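You operate a simulated robot arm through the tools that you are given. There is no shell and no other tool. Be economical: measure what you need, move in short steps, check, and stop when the job is done.

The job below is to be done with a simulated two-armed robot. You get a single attempt, and the scene is never put back.

## Task
Set the trim slide to 20.
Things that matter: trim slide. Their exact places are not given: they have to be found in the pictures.

The check looks at the end state, three seconds after you hand in, the way a careful person would. Anything else that was tipped, shoved, dropped, spilled or broken makes it a failure.

## Robot
Two 6-joint arms with two-finger parallel grippers on one trunk, on a base that drives. Base frame: it is fixed to the floor where the robot stands at the start and does not move with it; the origin is under the middle of the robot, x ahead of it, y to its left, z up. Readings come in cm, degrees, newtons and seconds.
The left shoulder is at the start at [6, 18.7, 104.7], the right one opposite. With the tool pointing down near the work surface each hand reaches from about 26 to 62 cm from the robot's upright axis, wherever it stands, measured 20 degrees to its own side. Places, roughly: trim slide [50, 0, 80]. Payload 1.57 kg a hand.
Tool frame (each hand has its own): the origin (TCP) lies between the finger pads and is the grasp point; the fingertips stand 3 cm ahead of it; z points along the fingers, y is the line along which they close. The gripper opens to 11 cm. The fingers are 2.4 cm wide and 1.2 cm thick; the gripper's body (4.8 by 11.2 cm) begins 7.8 cm behind the TCP.
Orientation is that of the tool frame in the base frame, as [roll, pitch, yaw] about the fixed x, y, z axes, in that order (R = Rz(yaw) Ry(pitch) Rx(roll)). With the fingers straight down and closing along the base's y, the tool's x points along the base's -x, its y along +y and its z along -z.

## Interface
- The arms move only by the tool drive_tool. It takes "left_targets", "right_targets" or both (then of equal length, played together; a hand with none holds still); each is a list of rows, each a list of 7 numbers: the closure in counts, from 0 (fully open) to 255 (shut), then the shift along the tool's x, y, z in cm, then the turn, a rotation vector about the tool's x, y, z in degrees. In form: [[hand, tx, ty, tz, ax, ay, az], ...]. A call has 1 to 20 rows; each row shifts and turns the commanded pose from where the row before left it, along the tool's axes as they then stand. Rows are played at 5 a second. More than 5 cm and 8.6 degrees between two rows, or a gripper value outside its range, and nothing of the call is played. A pose out of reach is approached as far as the arm can. The call stops where the force on the tool passes 40 N (or 10 N more than at its start, if that is more) or the arm is blocked; 0.2 s more then pass. Each finger travels about 15.3 cm/s and halts on what it meets, pressing with about 23 N; the grip force reading is that of the motor and also rises with nothing between the fingers. The clock runs only during rows and for 0.2 s after the last one: add rows that do not move to give the fingers time. The reply holds the time, the measured pose of the TCP, the force on the tool along the base axes, the opening and the grip force, in the units named above and with some noise.
- Cameras (640 x 400 px; columns grow to the right, rows downward): "scene" is now at [0.83, 1.22, 158.09]; the picture's right is [0.15, -0.99, 0.00], its down [-0.83, -0.13, -0.54] and it looks along [0.54, 0.08, -0.84] (base axes); focal length 276 px, centre (320, 200). "left" rides on the left gripper at [7, -1.6, -14.1] in its tool frame; the picture's right is [0.23, 0.97, 0.00], its down [-0.86, 0.20, -0.48] and it looks along [-0.47, 0.11, 0.88] (tool axes); focal length 222 px, centre (320, 200). "right" rides on the right gripper at [7, 1.6, -14.1] in its tool frame; the picture's right is [-0.23, 0.97, 0.00], its down [-0.86, -0.20, -0.48] and it looks along [-0.47, -0.11, 0.88] (tool axes); focal length 222 px, centre (320, 200).
- grab_frame(camera): a new picture of that camera. The clock stands still meanwhile.
- slide_trunk(by): slides the trunk up (or, below 0, down) by that many cm; the arms and the scene camera ride with it, the base frame stays. It gives what a move gives, with no picture.
- steer(legs): drives the robot by 1 to 6 legs, each [ahead, left, turn to the left] in cm, cm and degrees, along the robot's own axes; the way and the turn of a leg run together, so that a leg with both is an arc; at most 150 cm and 180 degrees a leg. The arms and the cameras ride along, it lands a little off, and it stops where it bumps. It gives what a move gives.
- pan_tilt(pan, tilt): turns the head with the scene camera to pan (to the left, within 86 degrees either way) and tilt (down, from -29 to 69), counted from straight ahead of the robot. It gives what a move gives.
- measure_at(camera, pixels): there is no depth. For up to 12 entries [column, row, z] of the newest picture of that camera ("zoom" is the newest enlarged one), the place [x, y] in the base frame at which the ray of that pixel passes the height z, good to about 0.3 cm. The clock stands still meanwhile.
- inspect(camera, box): a new picture of the part [left, top, right, bottom] of that camera's present view, enlarged. The clock stands still meanwhile.
- sign_off(): hands the job in; it is judged then, once.

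Work in short steps. Measure before you move; look again where a grasp or a placing could have gone wrong, and mend it. You have 80 turns and 70 pictures in all, those below and enlarged ones among them. Open the grippers and draw the arms clear of the work before you hand the job in, unless the task says otherwise; then end with one line.

The tools are called by a JSON object that holds its "name" and its "arguments". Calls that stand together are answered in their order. drive_tool: Moves the arms, as the interface text tells. Its arguments: {"type":"object","properties":{"left_targets":{"type":"array","items":{"type":"array","items":{"type":"number"}}},"right_targets":{"type":"array","items":{"type":"array","items":{"type":"number"}}}},"required":[]} The other tools are called the same way: slide_trunk (by) slides the trunk up or down; steer (legs) drives the base; pan_tilt (pan, tilt) turns the head that bears the scene camera; grab_frame (camera) takes a picture; measure_at (camera, pixels) gives the place at which the rays of pixels pass given heights; inspect (camera, box) takes an enlarged picture of a part of a camera's view; sign_off () hands the job in.

At the start:

```text
time: 0.0
left_ee_pos: [43.48, 25.28, 96.55]
left_tool_rot: [179.9, 0.0, 179.9]
left_contact_force: [0.4, 1.1, 0.1]
left_width: 10.97
left_gripper_force: 0.0
right_ee_pos: [33.43, -8.68, 101.84]
right_tool_rot: [-180.0, 0.1, 180.0]
right_contact_force: [-0.1, 0.2, 0.5]
right_width: 11.0
right_gripper_force: 0.1
trunk travel left (down, up): [-67.5, 31.5]
robot x, y, heading: [-0.09, -0.22, 0.2]
head pan, tilt: [8.8, 57.1]
```

scene: 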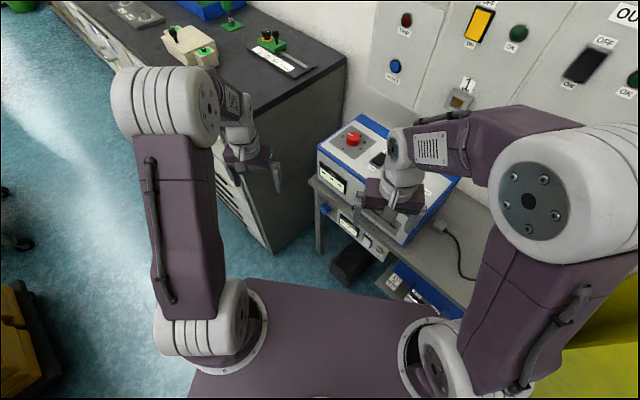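
right: 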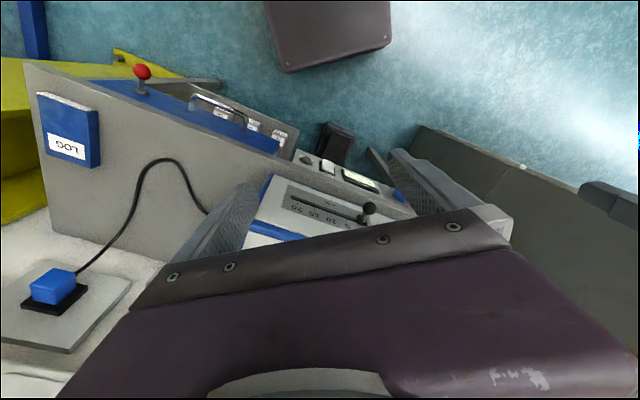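
left: 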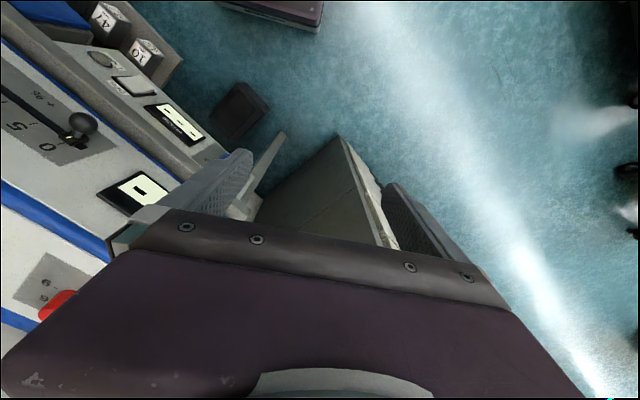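

The left view shows a slide knob around (80,130) with a scale, and the right view shows one around (367,210). I'll enlarge both.

{"name": "inspect", "arguments": {"camera": "right", "box": [220, 150, 440, 270]}}

{"name": "inspect", "arguments": {"camera": "left", "box": [0, 50, 200, 250]}}

{"name": "inspect", "arguments": {"camera": "scene", "box": [300, 100, 480, 260]}}

```text
2.91 times, centred on (330, 210) of right
```

zoom: 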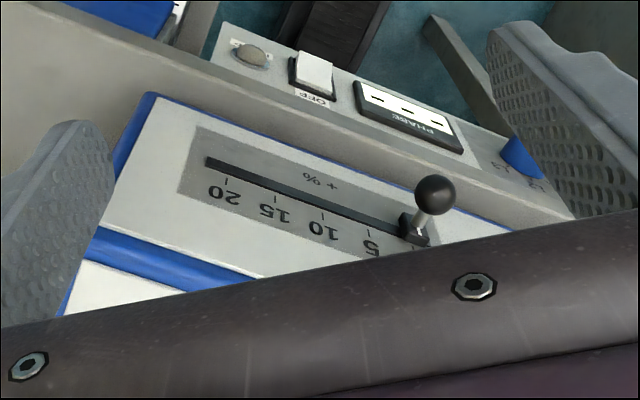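

```text
2.00 times, centred on (100, 150) of left
```

zoom: 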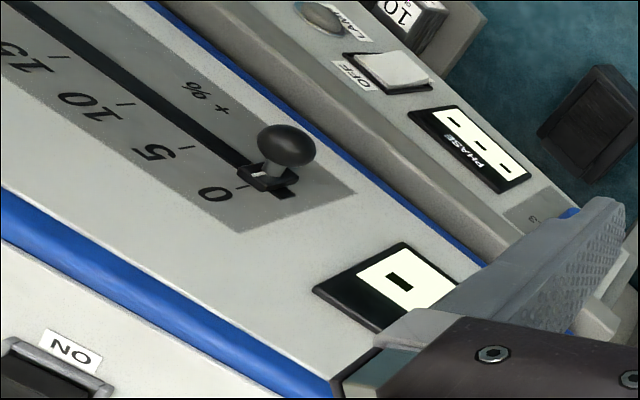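

```text
2.50 times, centred on (390, 180) of scene
```

zoom: 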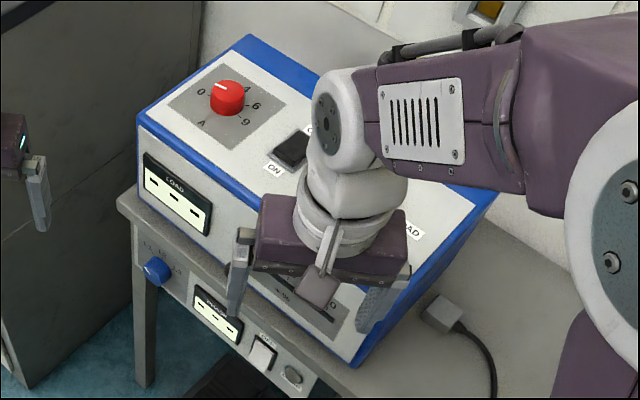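

The slide stands at 0 with the scale running to 20. The right arm hides it, so I'll raise that arm and move it to the right for a clear scene view.

{"name": "drive_tool", "arguments": {"right_targets": [[0, 0, 0, -5, 0, 0, 0], [0, 0, -5, 0, 0, 0, 0], [0, 0, -5, 0, 0, 0, 0], [0, 0, -5, 0, 0, 0, 0], [0, 0, -5, 0, 0, 0, 0]]}}

{"name": "inspect", "arguments": {"camera": "scene", "box": [300, 100, 480, 260]}}

{"name": "grab_frame", "arguments": {"camera": "scene"}}

```text
time: 1.2
left_ee_pos: [43.53, 25.22, 96.56]
left_tool_rot: [180.0, 0.0, 180.0]
left_contact_force: [-0.3, -0.1, -0.3]
left_width: 10.99
left_gripper_force: 0.0
right_ee_pos: [33.23, -28.9, 106.55]
right_tool_rot: [179.9, -0.1, 179.9]
right_contact_force: [-0.4, -0.2, 0.2]
right_width: 11.0
right_gripper_force: 0.0
trunk travel left (down, up): [-67.5, 31.5]
robot x, y, heading: [0.02, -0.11, 0.3]
head pan, tilt: [8.8, 57.1]
```

```text
2.50 times, centred on (390, 180) of scene
```

zoom: 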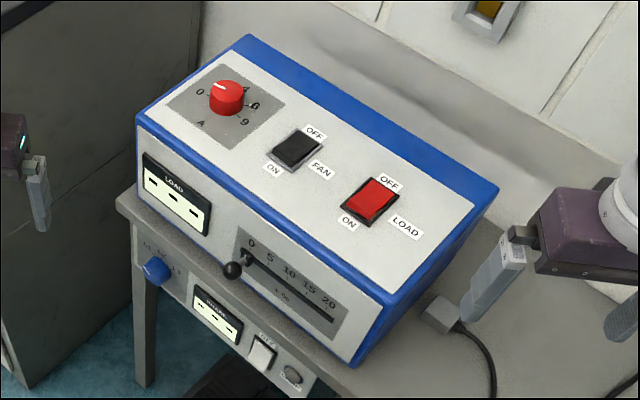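

```text
62 pictures are left
```

scene: 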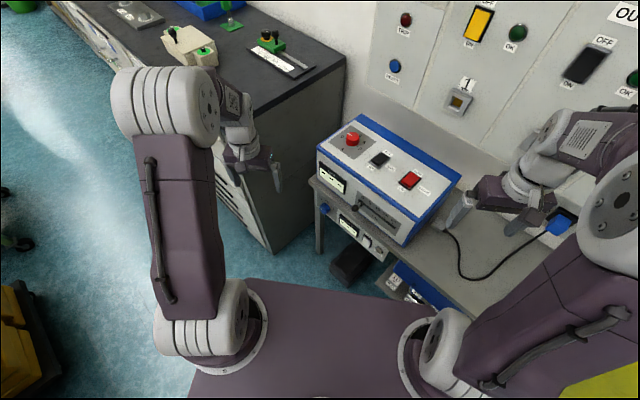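

The slide is on the front face of the box. I'll triangulate the knob and the corners of the face by intersecting rays from the scene and left cameras at several heights.

{"name": "measure_at", "arguments": {"camera": "scene", "pixels": [[354.8, 208, 78], [354.8, 208, 82], [354.8, 208, 86], [354.8, 208, 90], [360, 203, 78], [360, 203, 82], [360, 203, 86], [394, 228, 78], [394, 228, 82], [394, 228, 86]]}}

{"name": "grab_frame", "arguments": {"camera": "left"}}

{"name": "measure_at", "arguments": {"camera": "left", "pixels": [[83.5, 123.5, 78], [83.5, 123.5, 82], [83.5, 123.5, 86], [83.5, 123.5, 90], [73, 138, 78], [73, 138, 82], [73, 138, 86]]}}

```text
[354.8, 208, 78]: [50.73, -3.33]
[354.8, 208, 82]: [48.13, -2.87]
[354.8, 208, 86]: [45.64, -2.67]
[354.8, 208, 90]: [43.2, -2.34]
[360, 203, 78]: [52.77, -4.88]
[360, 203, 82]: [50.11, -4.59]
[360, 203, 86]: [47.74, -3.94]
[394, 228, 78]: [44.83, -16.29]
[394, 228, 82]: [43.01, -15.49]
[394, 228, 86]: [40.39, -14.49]
```

```text
61 pictures are left
```

left: 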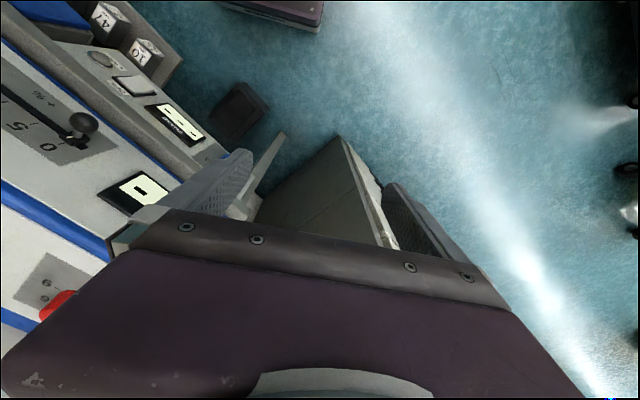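

```text
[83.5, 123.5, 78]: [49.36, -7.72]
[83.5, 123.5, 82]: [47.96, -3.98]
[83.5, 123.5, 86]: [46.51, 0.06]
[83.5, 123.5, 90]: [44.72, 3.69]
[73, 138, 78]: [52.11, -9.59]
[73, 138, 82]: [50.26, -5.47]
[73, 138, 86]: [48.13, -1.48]
```

Triangulated: ball at about (47.4, -2.8, 83.1) and carriage at about (49.6, -4.4, 83). The track runs toward about (42.4, -15.2), so the face normal points along yaw ≈147°. I'll bring the right hand high above the ball, turned so that it closes along the track, and then look.

{"name": "drive_tool", "arguments": {"right_targets": [[0, -2.35, 4.3, 0, 0, 0, 0], [0, -2.35, 4.3, 0, 0, 0, 0], [0, -2.35, 4.3, 0, 0, 0, 0], [0, -2.35, 4.3, 0, 0, 0, 0], [0, -2.35, 4.3, 0, 0, 0, 0], [0, -2.35, 4.3, 0, 0, 0, 0], [0, 0, 0, 0, 0, 0, 8.3], [0, 0, 0, 0, 0, 0, 8.3], [0, 0, 0, 0, 0, 0, 8.3], [0, 0, 0, 0, 0, 0, 8.3], [0, 0, 0, 0, 0, 0, 0]]}}

{"name": "grab_frame", "arguments": {"camera": "right"}}

{"name": "grab_frame", "arguments": {"camera": "scene"}}

```text
time: 3.6
left_ee_pos: [43.32, 25.21, 96.49]
left_tool_rot: [-179.9, 0.0, 180.0]
left_contact_force: [-0.5, 0.9, -0.7]
left_width: 11.03
left_gripper_force: 0.1
right_ee_pos: [47.31, -2.9, 106.92]
right_tool_rot: [-180.0, 0.0, 146.7]
right_contact_force: [-0.7, 1.2, -0.2]
right_width: 10.99
right_gripper_force: 0.0
trunk travel left (down, up): [-67.5, 31.5]
robot x, y, heading: [-0.02, 0.34, 0.1]
head pan, tilt: [8.8, 57.1]
```

```text
60 pictures are left
```

right: 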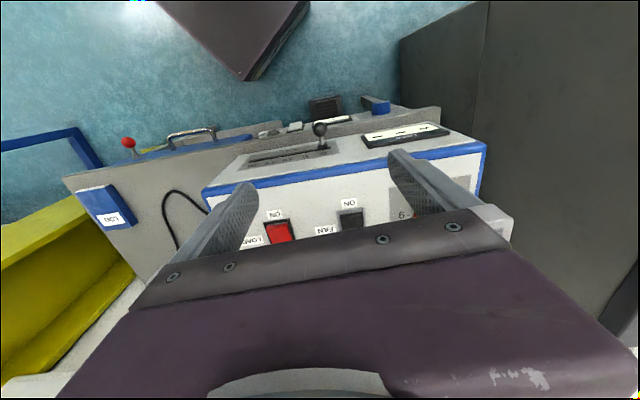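

```text
59 pictures are left
```

scene: 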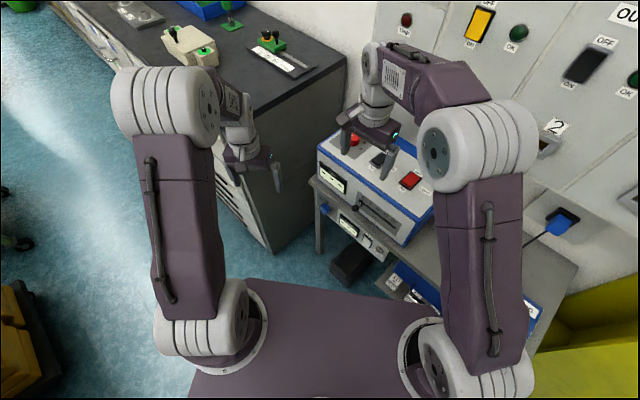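

I'll zoom in on the slide from the right camera for better triangulation, including the box's top edge.

{"name": "inspect", "arguments": {"camera": "right", "box": [200, 90, 420, 210]}}

{"name": "inspect", "arguments": {"camera": "scene", "box": [310, 140, 440, 260]}}

```text
2.91 times, centred on (310, 150) of right
```

zoom: 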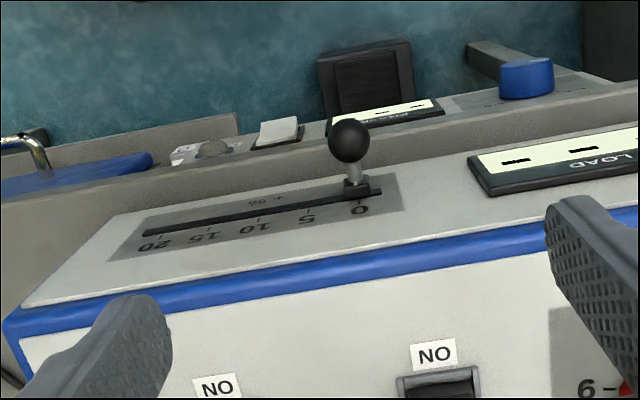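

```text
3.33 times, centred on (375, 200) of scene
```

zoom: 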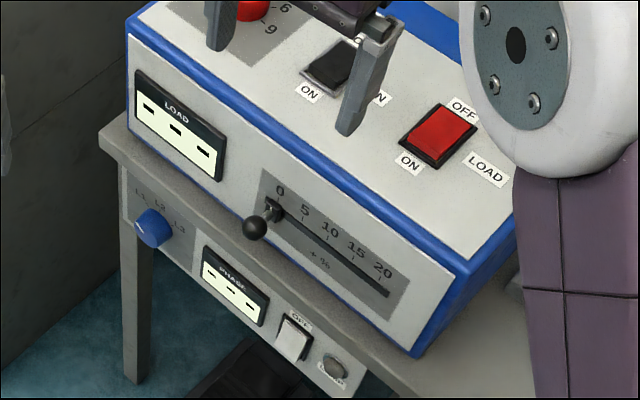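

Now I'll intersect the rays for the ball, carriage, track end and top edge.

{"name": "measure_at", "arguments": {"camera": "zoom", "pixels": [[256, 228, 80], [256, 228, 86], [272, 209, 80], [272, 209, 86], [388, 293, 80], [388, 293, 86], [463, 272, 86], [463, 272, 92], [128, 40, 86], [128, 40, 92]]}}

{"name": "measure_at", "arguments": {"camera": "right", "pixels": [[319.6, 129.7, 80], [319.6, 129.7, 86], [322.7, 145.9, 80], [322.7, 145.9, 86], [249.9, 161, 80], [249.9, 161, 86], [201.6, 194.5, 86], [201.6, 194.5, 92], [486, 141, 86], [486, 141, 92]]}}

```text
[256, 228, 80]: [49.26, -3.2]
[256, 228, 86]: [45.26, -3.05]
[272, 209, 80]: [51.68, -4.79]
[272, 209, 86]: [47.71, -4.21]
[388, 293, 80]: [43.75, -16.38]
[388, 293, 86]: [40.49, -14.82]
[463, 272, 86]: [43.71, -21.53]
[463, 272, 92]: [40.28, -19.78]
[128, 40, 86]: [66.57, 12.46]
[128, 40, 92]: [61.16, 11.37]
```

```text
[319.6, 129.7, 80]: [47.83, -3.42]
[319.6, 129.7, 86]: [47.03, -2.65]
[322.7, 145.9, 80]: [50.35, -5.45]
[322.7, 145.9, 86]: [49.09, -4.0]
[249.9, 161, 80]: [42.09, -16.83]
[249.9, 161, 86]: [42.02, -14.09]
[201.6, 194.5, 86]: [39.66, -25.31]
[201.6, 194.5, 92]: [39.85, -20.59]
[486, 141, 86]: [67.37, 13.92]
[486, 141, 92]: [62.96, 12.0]
```

Solved: ball ≈ (47.5, -3.0, 82.7), face vertical, box top ≈ 92.5. I'll partly close the gripper to about 4 cm and go down to TCP z≈89, then check.

{"name": "drive_tool", "arguments": {"right_targets": [[160, 0, 0, 0, 0, 0, 0], [160, 0, 0, 0, 0, 0, 0], [160, 0, 0, 4.5, 0, 0, 0], [160, 0, 0, 4.5, 0, 0, 0], [160, 0, 0, 4.5, 0, 0, 0], [160, 0, 0, 4.5, 0, 0, 0], [160, 0, 0, 0, 0, 0, 0]]}}

{"name": "grab_frame", "arguments": {"camera": "right"}}

{"name": "inspect", "arguments": {"camera": "scene", "box": [310, 140, 440, 260]}}

{"name": "inspect", "arguments": {"camera": "left", "box": [0, 50, 200, 250]}}

```text
time: 5.2
left_ee_pos: [43.35, 25.35, 96.63]
left_tool_rot: [-179.9, -0.1, 179.9]
left_contact_force: [0.5, -0.3, -1.1]
left_width: 10.97
left_gripper_force: 0.0
right_ee_pos: [47.11, -2.93, 88.92]
right_tool_rot: [179.9, 0.1, 146.8]
right_contact_force: [0.0, -0.7, -0.4]
right_width: 4.07
right_gripper_force: 0.0
trunk travel left (down, up): [-67.5, 31.5]
robot x, y, heading: [-0.19, 0.0, -0.2]
head pan, tilt: [8.8, 57.1]
```

```text
56 pictures are left
```

right: 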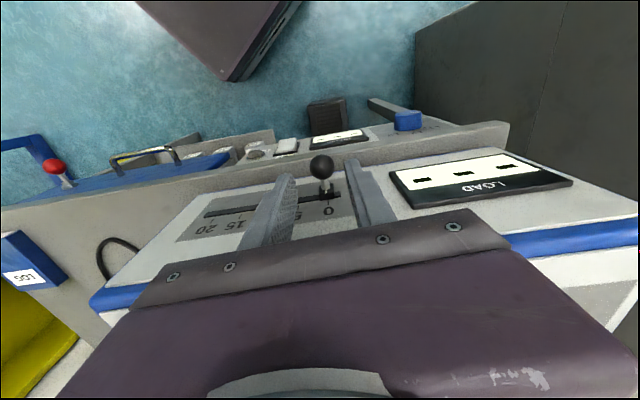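

```text
3.33 times, centred on (375, 200) of scene
```

zoom: 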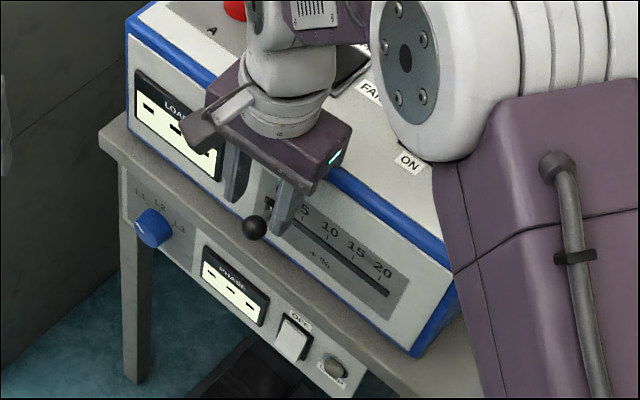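

```text
2.00 times, centred on (100, 150) of left
```

zoom: 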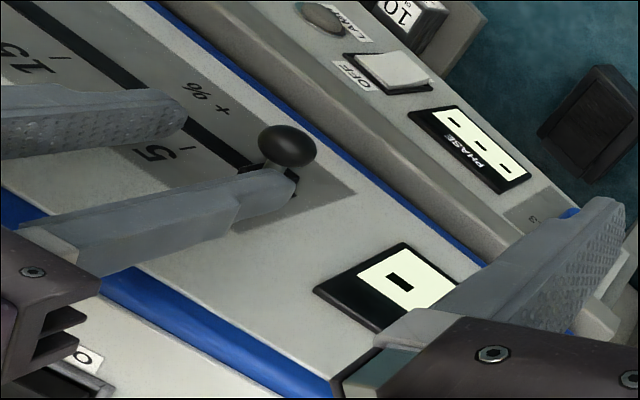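

The ball (321,165) sits between the fingertips (285,180) and (352,160). I'll go down 4.3 cm and close the gripper.

{"name": "drive_tool", "arguments": {"right_targets": [[160, 0, 0, 2.2, 0, 0, 0], [160, 0, 0, 2.1, 0, 0, 0], [160, 0, 0, 0, 0, 0, 0]]}}

{"name": "inspect", "arguments": {"camera": "right", "box": [220, 90, 420, 210]}}

{"name": "inspect", "arguments": {"camera": "left", "box": [0, 50, 200, 250]}}

```text
time: 6.0
left_ee_pos: [43.44, 25.21, 96.6]
left_tool_rot: [180.0, 0.1, 180.0]
left_contact_force: [-0.6, -1.1, -0.1]
left_width: 11.0
left_gripper_force: 0.0
right_ee_pos: [47.34, -2.98, 84.63]
right_tool_rot: [-179.9, 0.1, 146.8]
right_contact_force: [-0.3, -1.1, -0.6]
right_width: 4.12
right_gripper_force: 0.0
trunk travel left (down, up): [-67.5, 31.5]
robot x, y, heading: [-0.12, -0.23, 0.1]
head pan, tilt: [8.8, 57.1]
```

```text
3.20 times, centred on (320, 150) of right
```

zoom: 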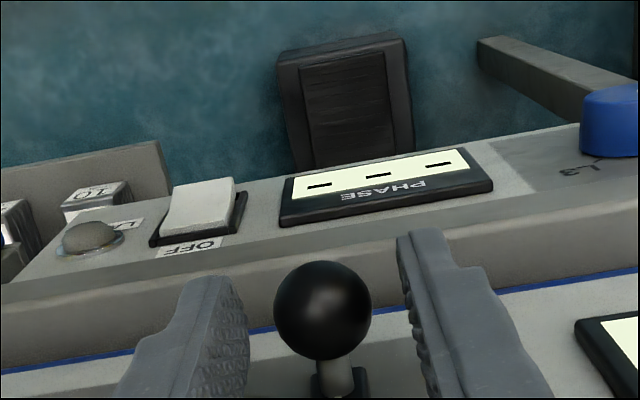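

```text
2.00 times, centred on (100, 150) of left
```

zoom: 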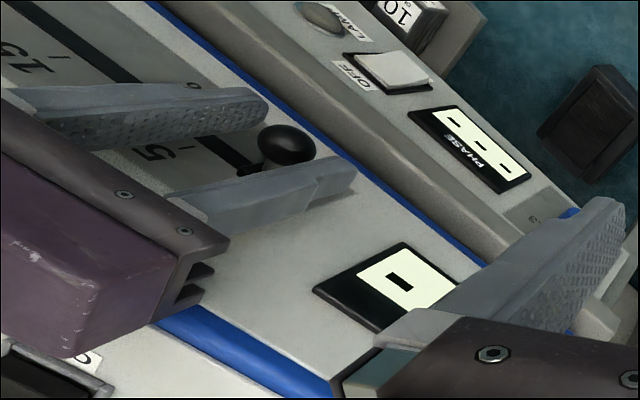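

The ball lies between the pads, so I'll close on it.

{"name": "drive_tool", "arguments": {"right_targets": [[255, 0, 0, 0, 0, 0, 0], [255, 0, 0, 0, 0, 0, 0], [255, 0, 0, 0, 0, 0, 0]]}}

{"name": "inspect", "arguments": {"camera": "left", "box": [0, 50, 200, 250]}}

```text
time: 6.8
left_ee_pos: [43.5, 25.28, 96.57]
left_tool_rot: [-179.9, 0.0, 179.9]
left_contact_force: [0.5, 0.0, -0.4]
left_width: 10.99
left_gripper_force: 0.1
right_ee_pos: [47.28, -3.06, 84.71]
right_tool_rot: [-180.0, 0.0, 146.8]
right_contact_force: [0.2, -1.6, -1.0]
right_width: 2.34
right_gripper_force: 36.3
trunk travel left (down, up): [-67.5, 31.5]
robot x, y, heading: [0.23, 0.12, 0.2]
head pan, tilt: [8.8, 57.1]
```

```text
2.00 times, centred on (100, 150) of left
```

zoom: 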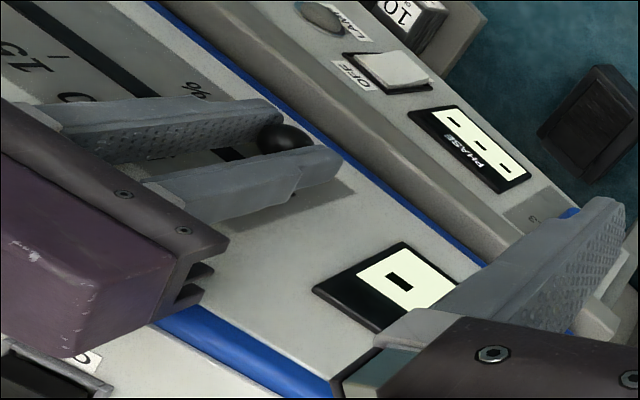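

Gripped at a width of 2.34 cm. I'll move along the track (tool -y) by 10 cm, then check against the scale.

{"name": "drive_tool", "arguments": {"right_targets": [[255, 0, -1, 0, 0, 0, 0], [255, 0, -1.5, 0, 0, 0, 0], [255, 0, -1.5, 0, 0, 0, 0], [255, 0, -1.5, 0, 0, 0, 0], [255, 0, -1.5, 0, 0, 0, 0], [255, 0, -1.5, 0, 0, 0, 0], [255, 0, -1.5, 0, 0, 0, 0], [255, 0, 0, 0, 0, 0, 0]]}}

{"name": "inspect", "arguments": {"camera": "scene", "box": [310, 140, 440, 260]}}

{"name": "grab_frame", "arguments": {"camera": "left"}}

```text
time: 8.6
left_ee_pos: [43.17, 25.61, 96.59]
left_tool_rot: [-179.8, 0.2, 180.0]
left_contact_force: [0.1, -0.7, 0.3]
left_width: 11.0
left_gripper_force: 0.1
right_ee_pos: [41.51, -11.16, 84.49]
right_tool_rot: [-179.8, 0.0, 146.8]
right_contact_force: [-21.5, 16.1, -7.1]
right_width: 2.34
right_gripper_force: 35.5
trunk travel left (down, up): [-67.5, 31.5]
robot x, y, heading: [-0.28, -0.22, 0.2]
head pan, tilt: [8.8, 57.1]
```

```text
3.33 times, centred on (375, 200) of scene
```

zoom: 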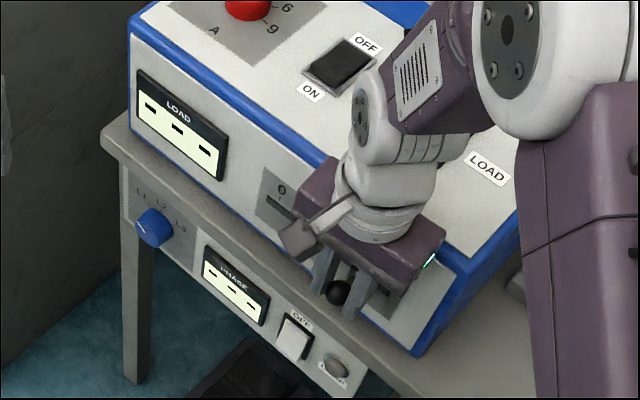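

```text
49 pictures are left
```

left: 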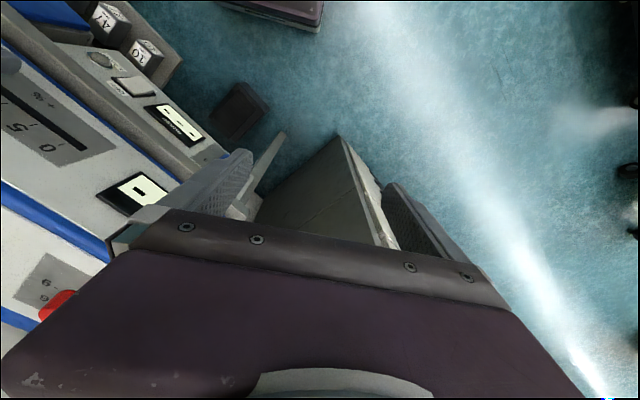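

The carriage has moved 9.9 cm, and the tool feels about 27 N outward because my line drifted slightly into the panel. I'll relieve that by 0.35 cm, go on 1.6 cm with the corrected direction, then look.

{"name": "drive_tool", "arguments": {"right_targets": [[255, 0.38, 0, 0, 0, 0, 0], [255, 0.03, -0.8, 0, 0, 0, 0], [255, 0.03, -0.8, 0, 0, 0, 0], [255, 0, 0, 0, 0, 0, 0]]}}

{"name": "inspect", "arguments": {"camera": "right", "box": [200, 90, 420, 210]}}

{"name": "inspect", "arguments": {"camera": "scene", "box": [340, 180, 430, 250]}}

```text
time: 9.6
left_ee_pos: [43.41, 25.33, 96.54]
left_tool_rot: [-179.9, 0.1, -180.0]
left_contact_force: [0.4, -0.4, 0.5]
left_width: 11.02
left_gripper_force: 0.1
right_ee_pos: [40.49, -12.28, 84.55]
right_tool_rot: [180.0, 0.1, 146.9]
right_contact_force: [-10.9, 8.2, -3.8]
right_width: 2.36
right_gripper_force: 36.0
trunk travel left (down, up): [-67.5, 31.5]
robot x, y, heading: [0.03, -0.12, 0.1]
head pan, tilt: [8.8, 57.1]
```

```text
2.91 times, centred on (310, 150) of right
```

zoom: 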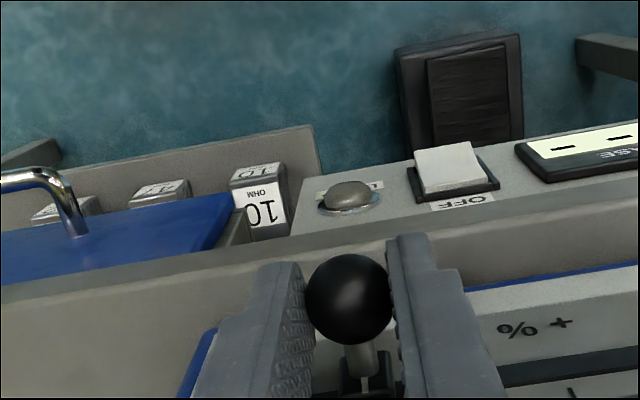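

```text
5.71 times, centred on (385, 215) of scene
```

zoom: 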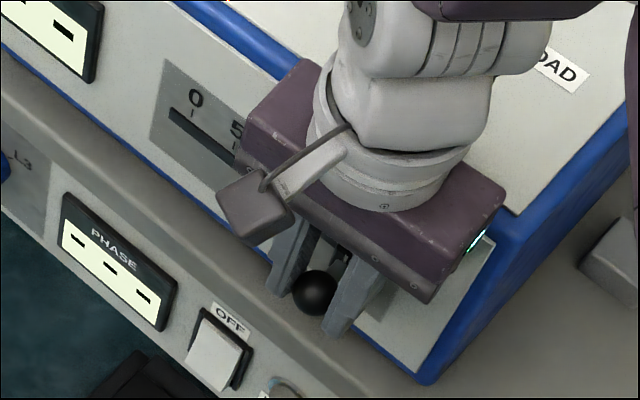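

The carriage is at about 11.5 cm of travel. I'll open, rise and read the scale.

{"name": "drive_tool", "arguments": {"right_targets": [[160, 0.2, 0, 0, 0, 0, 0], [160, 0, 0, 0, 0, 0, 0], [160, 0, 0, -4.5, 0, 0, 0], [160, 0, 0, -4.5, 0, 0, 0], [160, 0, 0, -4.5, 0, 0, 0], [160, 0, 4, 0, 0, 0, 0], [160, 0, 4, 0, 0, 0, 0], [160, 0, 0, 0, 0, 0, 0]]}}

{"name": "grab_frame", "arguments": {"camera": "right"}}

{"name": "inspect", "arguments": {"camera": "scene", "box": [340, 180, 430, 250]}}

```text
time: 11.4
left_ee_pos: [43.35, 25.17, 96.63]
left_tool_rot: [-180.0, -0.1, 179.8]
left_contact_force: [0.3, -0.2, 0.3]
left_width: 10.98
left_gripper_force: 0.0
right_ee_pos: [44.8, -5.54, 98.02]
right_tool_rot: [180.0, -0.1, 146.7]
right_contact_force: [0.1, 0.7, -0.5]
right_width: 4.1
right_gripper_force: 0.0
trunk travel left (down, up): [-67.5, 31.5]
robot x, y, heading: [0.04, 0.23, -0.2]
head pan, tilt: [8.8, 57.1]
```

```text
46 pictures are left
```

right: 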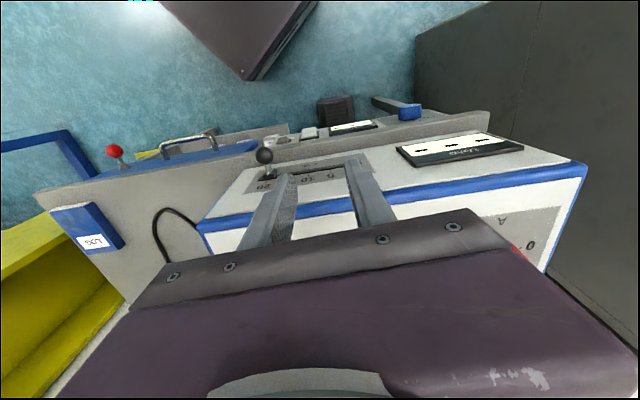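

```text
5.71 times, centred on (385, 215) of scene
```

zoom: 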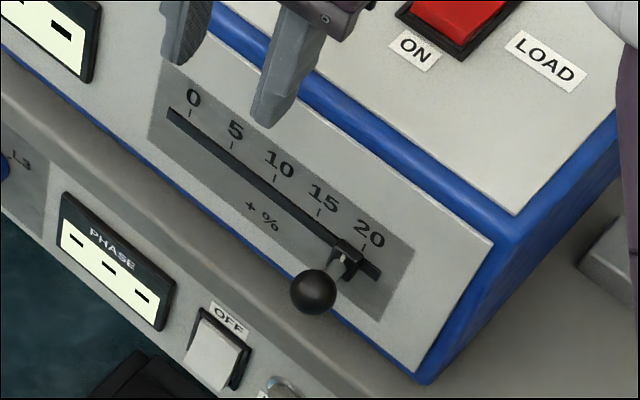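

The carriage is near (348,255), just short of tick 20 at (363,247). I'll zoom in harder from both cameras.

{"name": "inspect", "arguments": {"camera": "scene", "box": [360, 205, 400, 230]}}

{"name": "inspect", "arguments": {"camera": "right", "box": [240, 140, 300, 200]}}

```text
16.00 times, centred on (380, 218) of scene
```

zoom: 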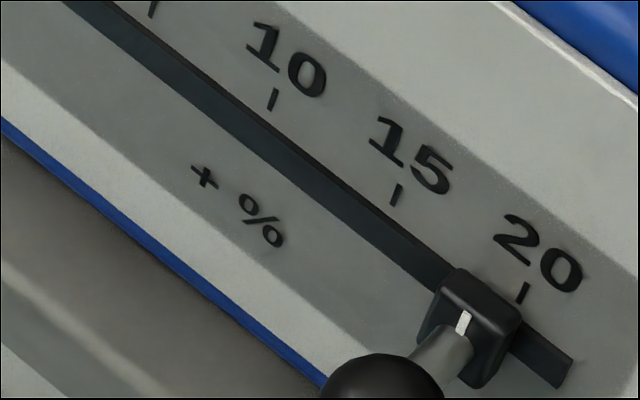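

```text
6.67 times, centred on (270, 170) of right
```

zoom: 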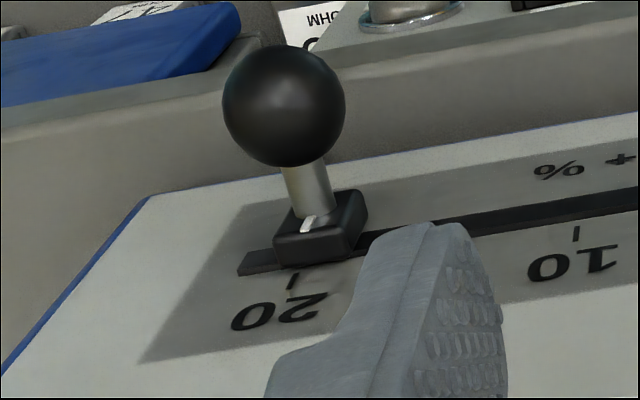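

Correcting for parallax, both views put the index about 0.75 units (≈0.46 cm) short of 20. This agrees with the 12 cm scale and 11.45 cm moved so far. I'll grip again and go on 0.5 cm.

{"name": "drive_tool", "arguments": {"right_targets": [[160, 0, -4, 0, 0, 0, 0], [160, 0, -4, 0, 0, 0, 0], [160, 0, 0, 4.5, 0, 0, 0], [160, 0, 0, 4.5, 0, 0, 0], [160, 0, 0, 4.5, 0, 0, 0], [160, 0, 0, 0, 0, 0, 0], [255, 0, 0, 0, 0, 0, 0], [255, 0, 0, 0, 0, 0, 0], [255, 0, 0, 0, 0, 0, 0], [255, 0.02, -0.25, 0, 0, 0, 0], [255, 0.02, -0.25, 0, 0, 0, 0], [255, 0, 0, 0, 0, 0, 0], [255, 0, 0, 0, 0, 0, 0]]}}

```text
time: 14.2
left_ee_pos: [43.63, 25.39, 96.36]
left_tool_rot: [-180.0, -0.1, -179.9]
left_contact_force: [0.2, -0.1, -0.6]
left_width: 10.99
left_gripper_force: 0.1
right_ee_pos: [40.32, -12.68, 84.46]
right_tool_rot: [-179.9, -0.2, 146.9]
right_contact_force: [0.3, 0.9, -21.6]
right_width: 2.36
right_gripper_force: 35.3
trunk travel left (down, up): [-67.5, 31.5]
robot x, y, heading: [-0.13, 0.21, -0.2]
head pan, tilt: [8.8, 57.1]
```

I'll open and rise with the fingers fully open, and shift so that the right camera looks square onto tick 20.

{"name": "drive_tool", "arguments": {"right_targets": [[160, 0, 0, 0, 0, 0, 0], [160, 0, 0, 0, 0, 0, 0], [160, 0, 0, -4.5, 0, 0, 0], [160, 0, 0, -4.5, 0, 0, 0], [160, 0, 0, -4.5, 0, 0, 0], [0, 0, -1.6, 0, 0, 0, 0], [0, 0, 0, 0, 0, 0, 0], [0, 0, 0, 0, 0, 0, 0]]}}

{"name": "inspect", "arguments": {"camera": "right", "box": [280, 120, 380, 200]}}

{"name": "inspect", "arguments": {"camera": "scene", "box": [360, 205, 400, 230]}}

```text
time: 16.0
left_ee_pos: [43.55, 25.26, 96.58]
left_tool_rot: [180.0, 0.0, -179.9]
left_contact_force: [-0.1, -0.5, 0.6]
left_width: 10.98
left_gripper_force: 0.0
right_ee_pos: [39.2, -13.8, 98.09]
right_tool_rot: [-180.0, 0.0, 146.8]
right_contact_force: [0.0, -0.1, -0.2]
right_width: 11.02
right_gripper_force: 0.1
trunk travel left (down, up): [-67.5, 31.5]
robot x, y, heading: [0.37, 0.16, 0.2]
head pan, tilt: [8.8, 57.1]
```

```text
5.00 times, centred on (330, 160) of right
```

zoom: 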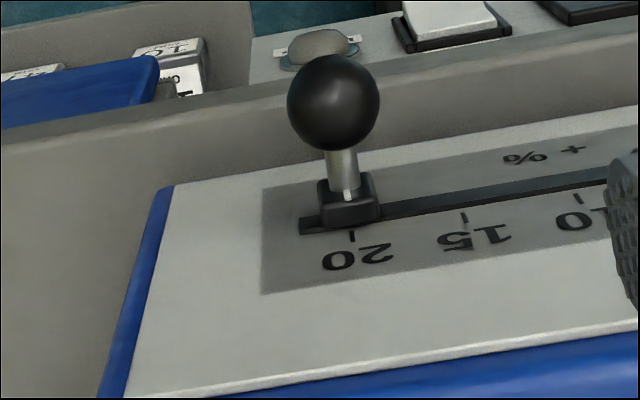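

```text
16.00 times, centred on (380, 218) of scene
```

zoom: 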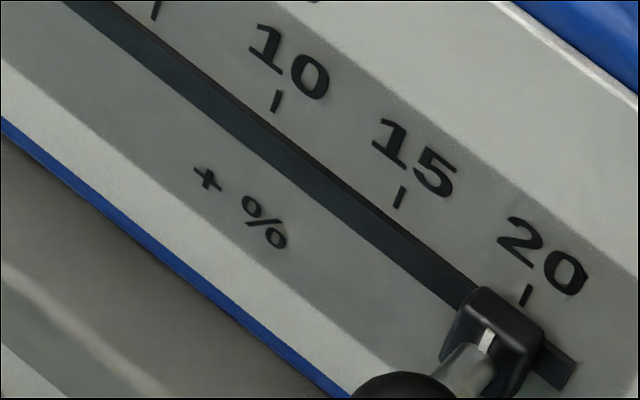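

Both views now put the index on tick 20 after parallax correction, within about 0.1 unit. I'll draw the right arm up and away, then take a last look.

{"name": "drive_tool", "arguments": {"right_targets": [[0, 0, 0, -4.5, 0, 0, 0], [0, 0, 0, -4.5, 0, 0, 0], [0, 0, -4.5, 0, 0, 0, 0], [0, 0, -4.5, 0, 0, 0, 0], [0, 0, -4.5, 0, 0, 0, 0], [0, 0, 0, 0, 0, 0, 0]]}}

{"name": "inspect", "arguments": {"camera": "scene", "box": [310, 140, 440, 260]}}

```text
time: 17.4
left_ee_pos: [43.47, 25.25, 96.49]
left_tool_rot: [-179.9, 0.0, -180.0]
left_contact_force: [0.1, 0.4, 0.6]
left_width: 11.01
left_gripper_force: 0.1
right_ee_pos: [31.81, -25.5, 107.06]
right_tool_rot: [180.0, 0.0, 146.7]
right_contact_force: [-0.1, -0.1, -0.1]
right_width: 10.99
right_gripper_force: 0.0
trunk travel left (down, up): [-67.5, 31.5]
robot x, y, heading: [0.28, 0.27, 0.0]
head pan, tilt: [8.8, 57.1]
```

```text
3.33 times, centred on (375, 200) of scene
```

zoom: 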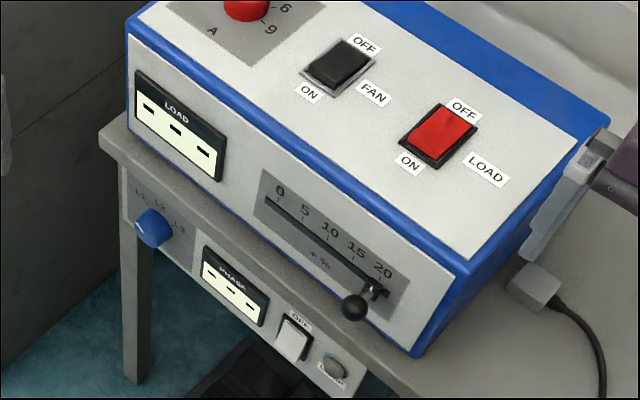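

In the last picture the ball has moved by (98,79) px, nearly the same as the 0→20 label spacing of (102,80). The slide is at 20, nothing else is disturbed, and the arms are clear, so I'm handing in.

{"name": "sign_off", "arguments": {}}

```text
The job is handed in.
```

The trim slide is set to 20, to within about 0.1 of a unit as read from two camera views. Both grippers are open and clear of the box, and the last picture shows nothing else moved.
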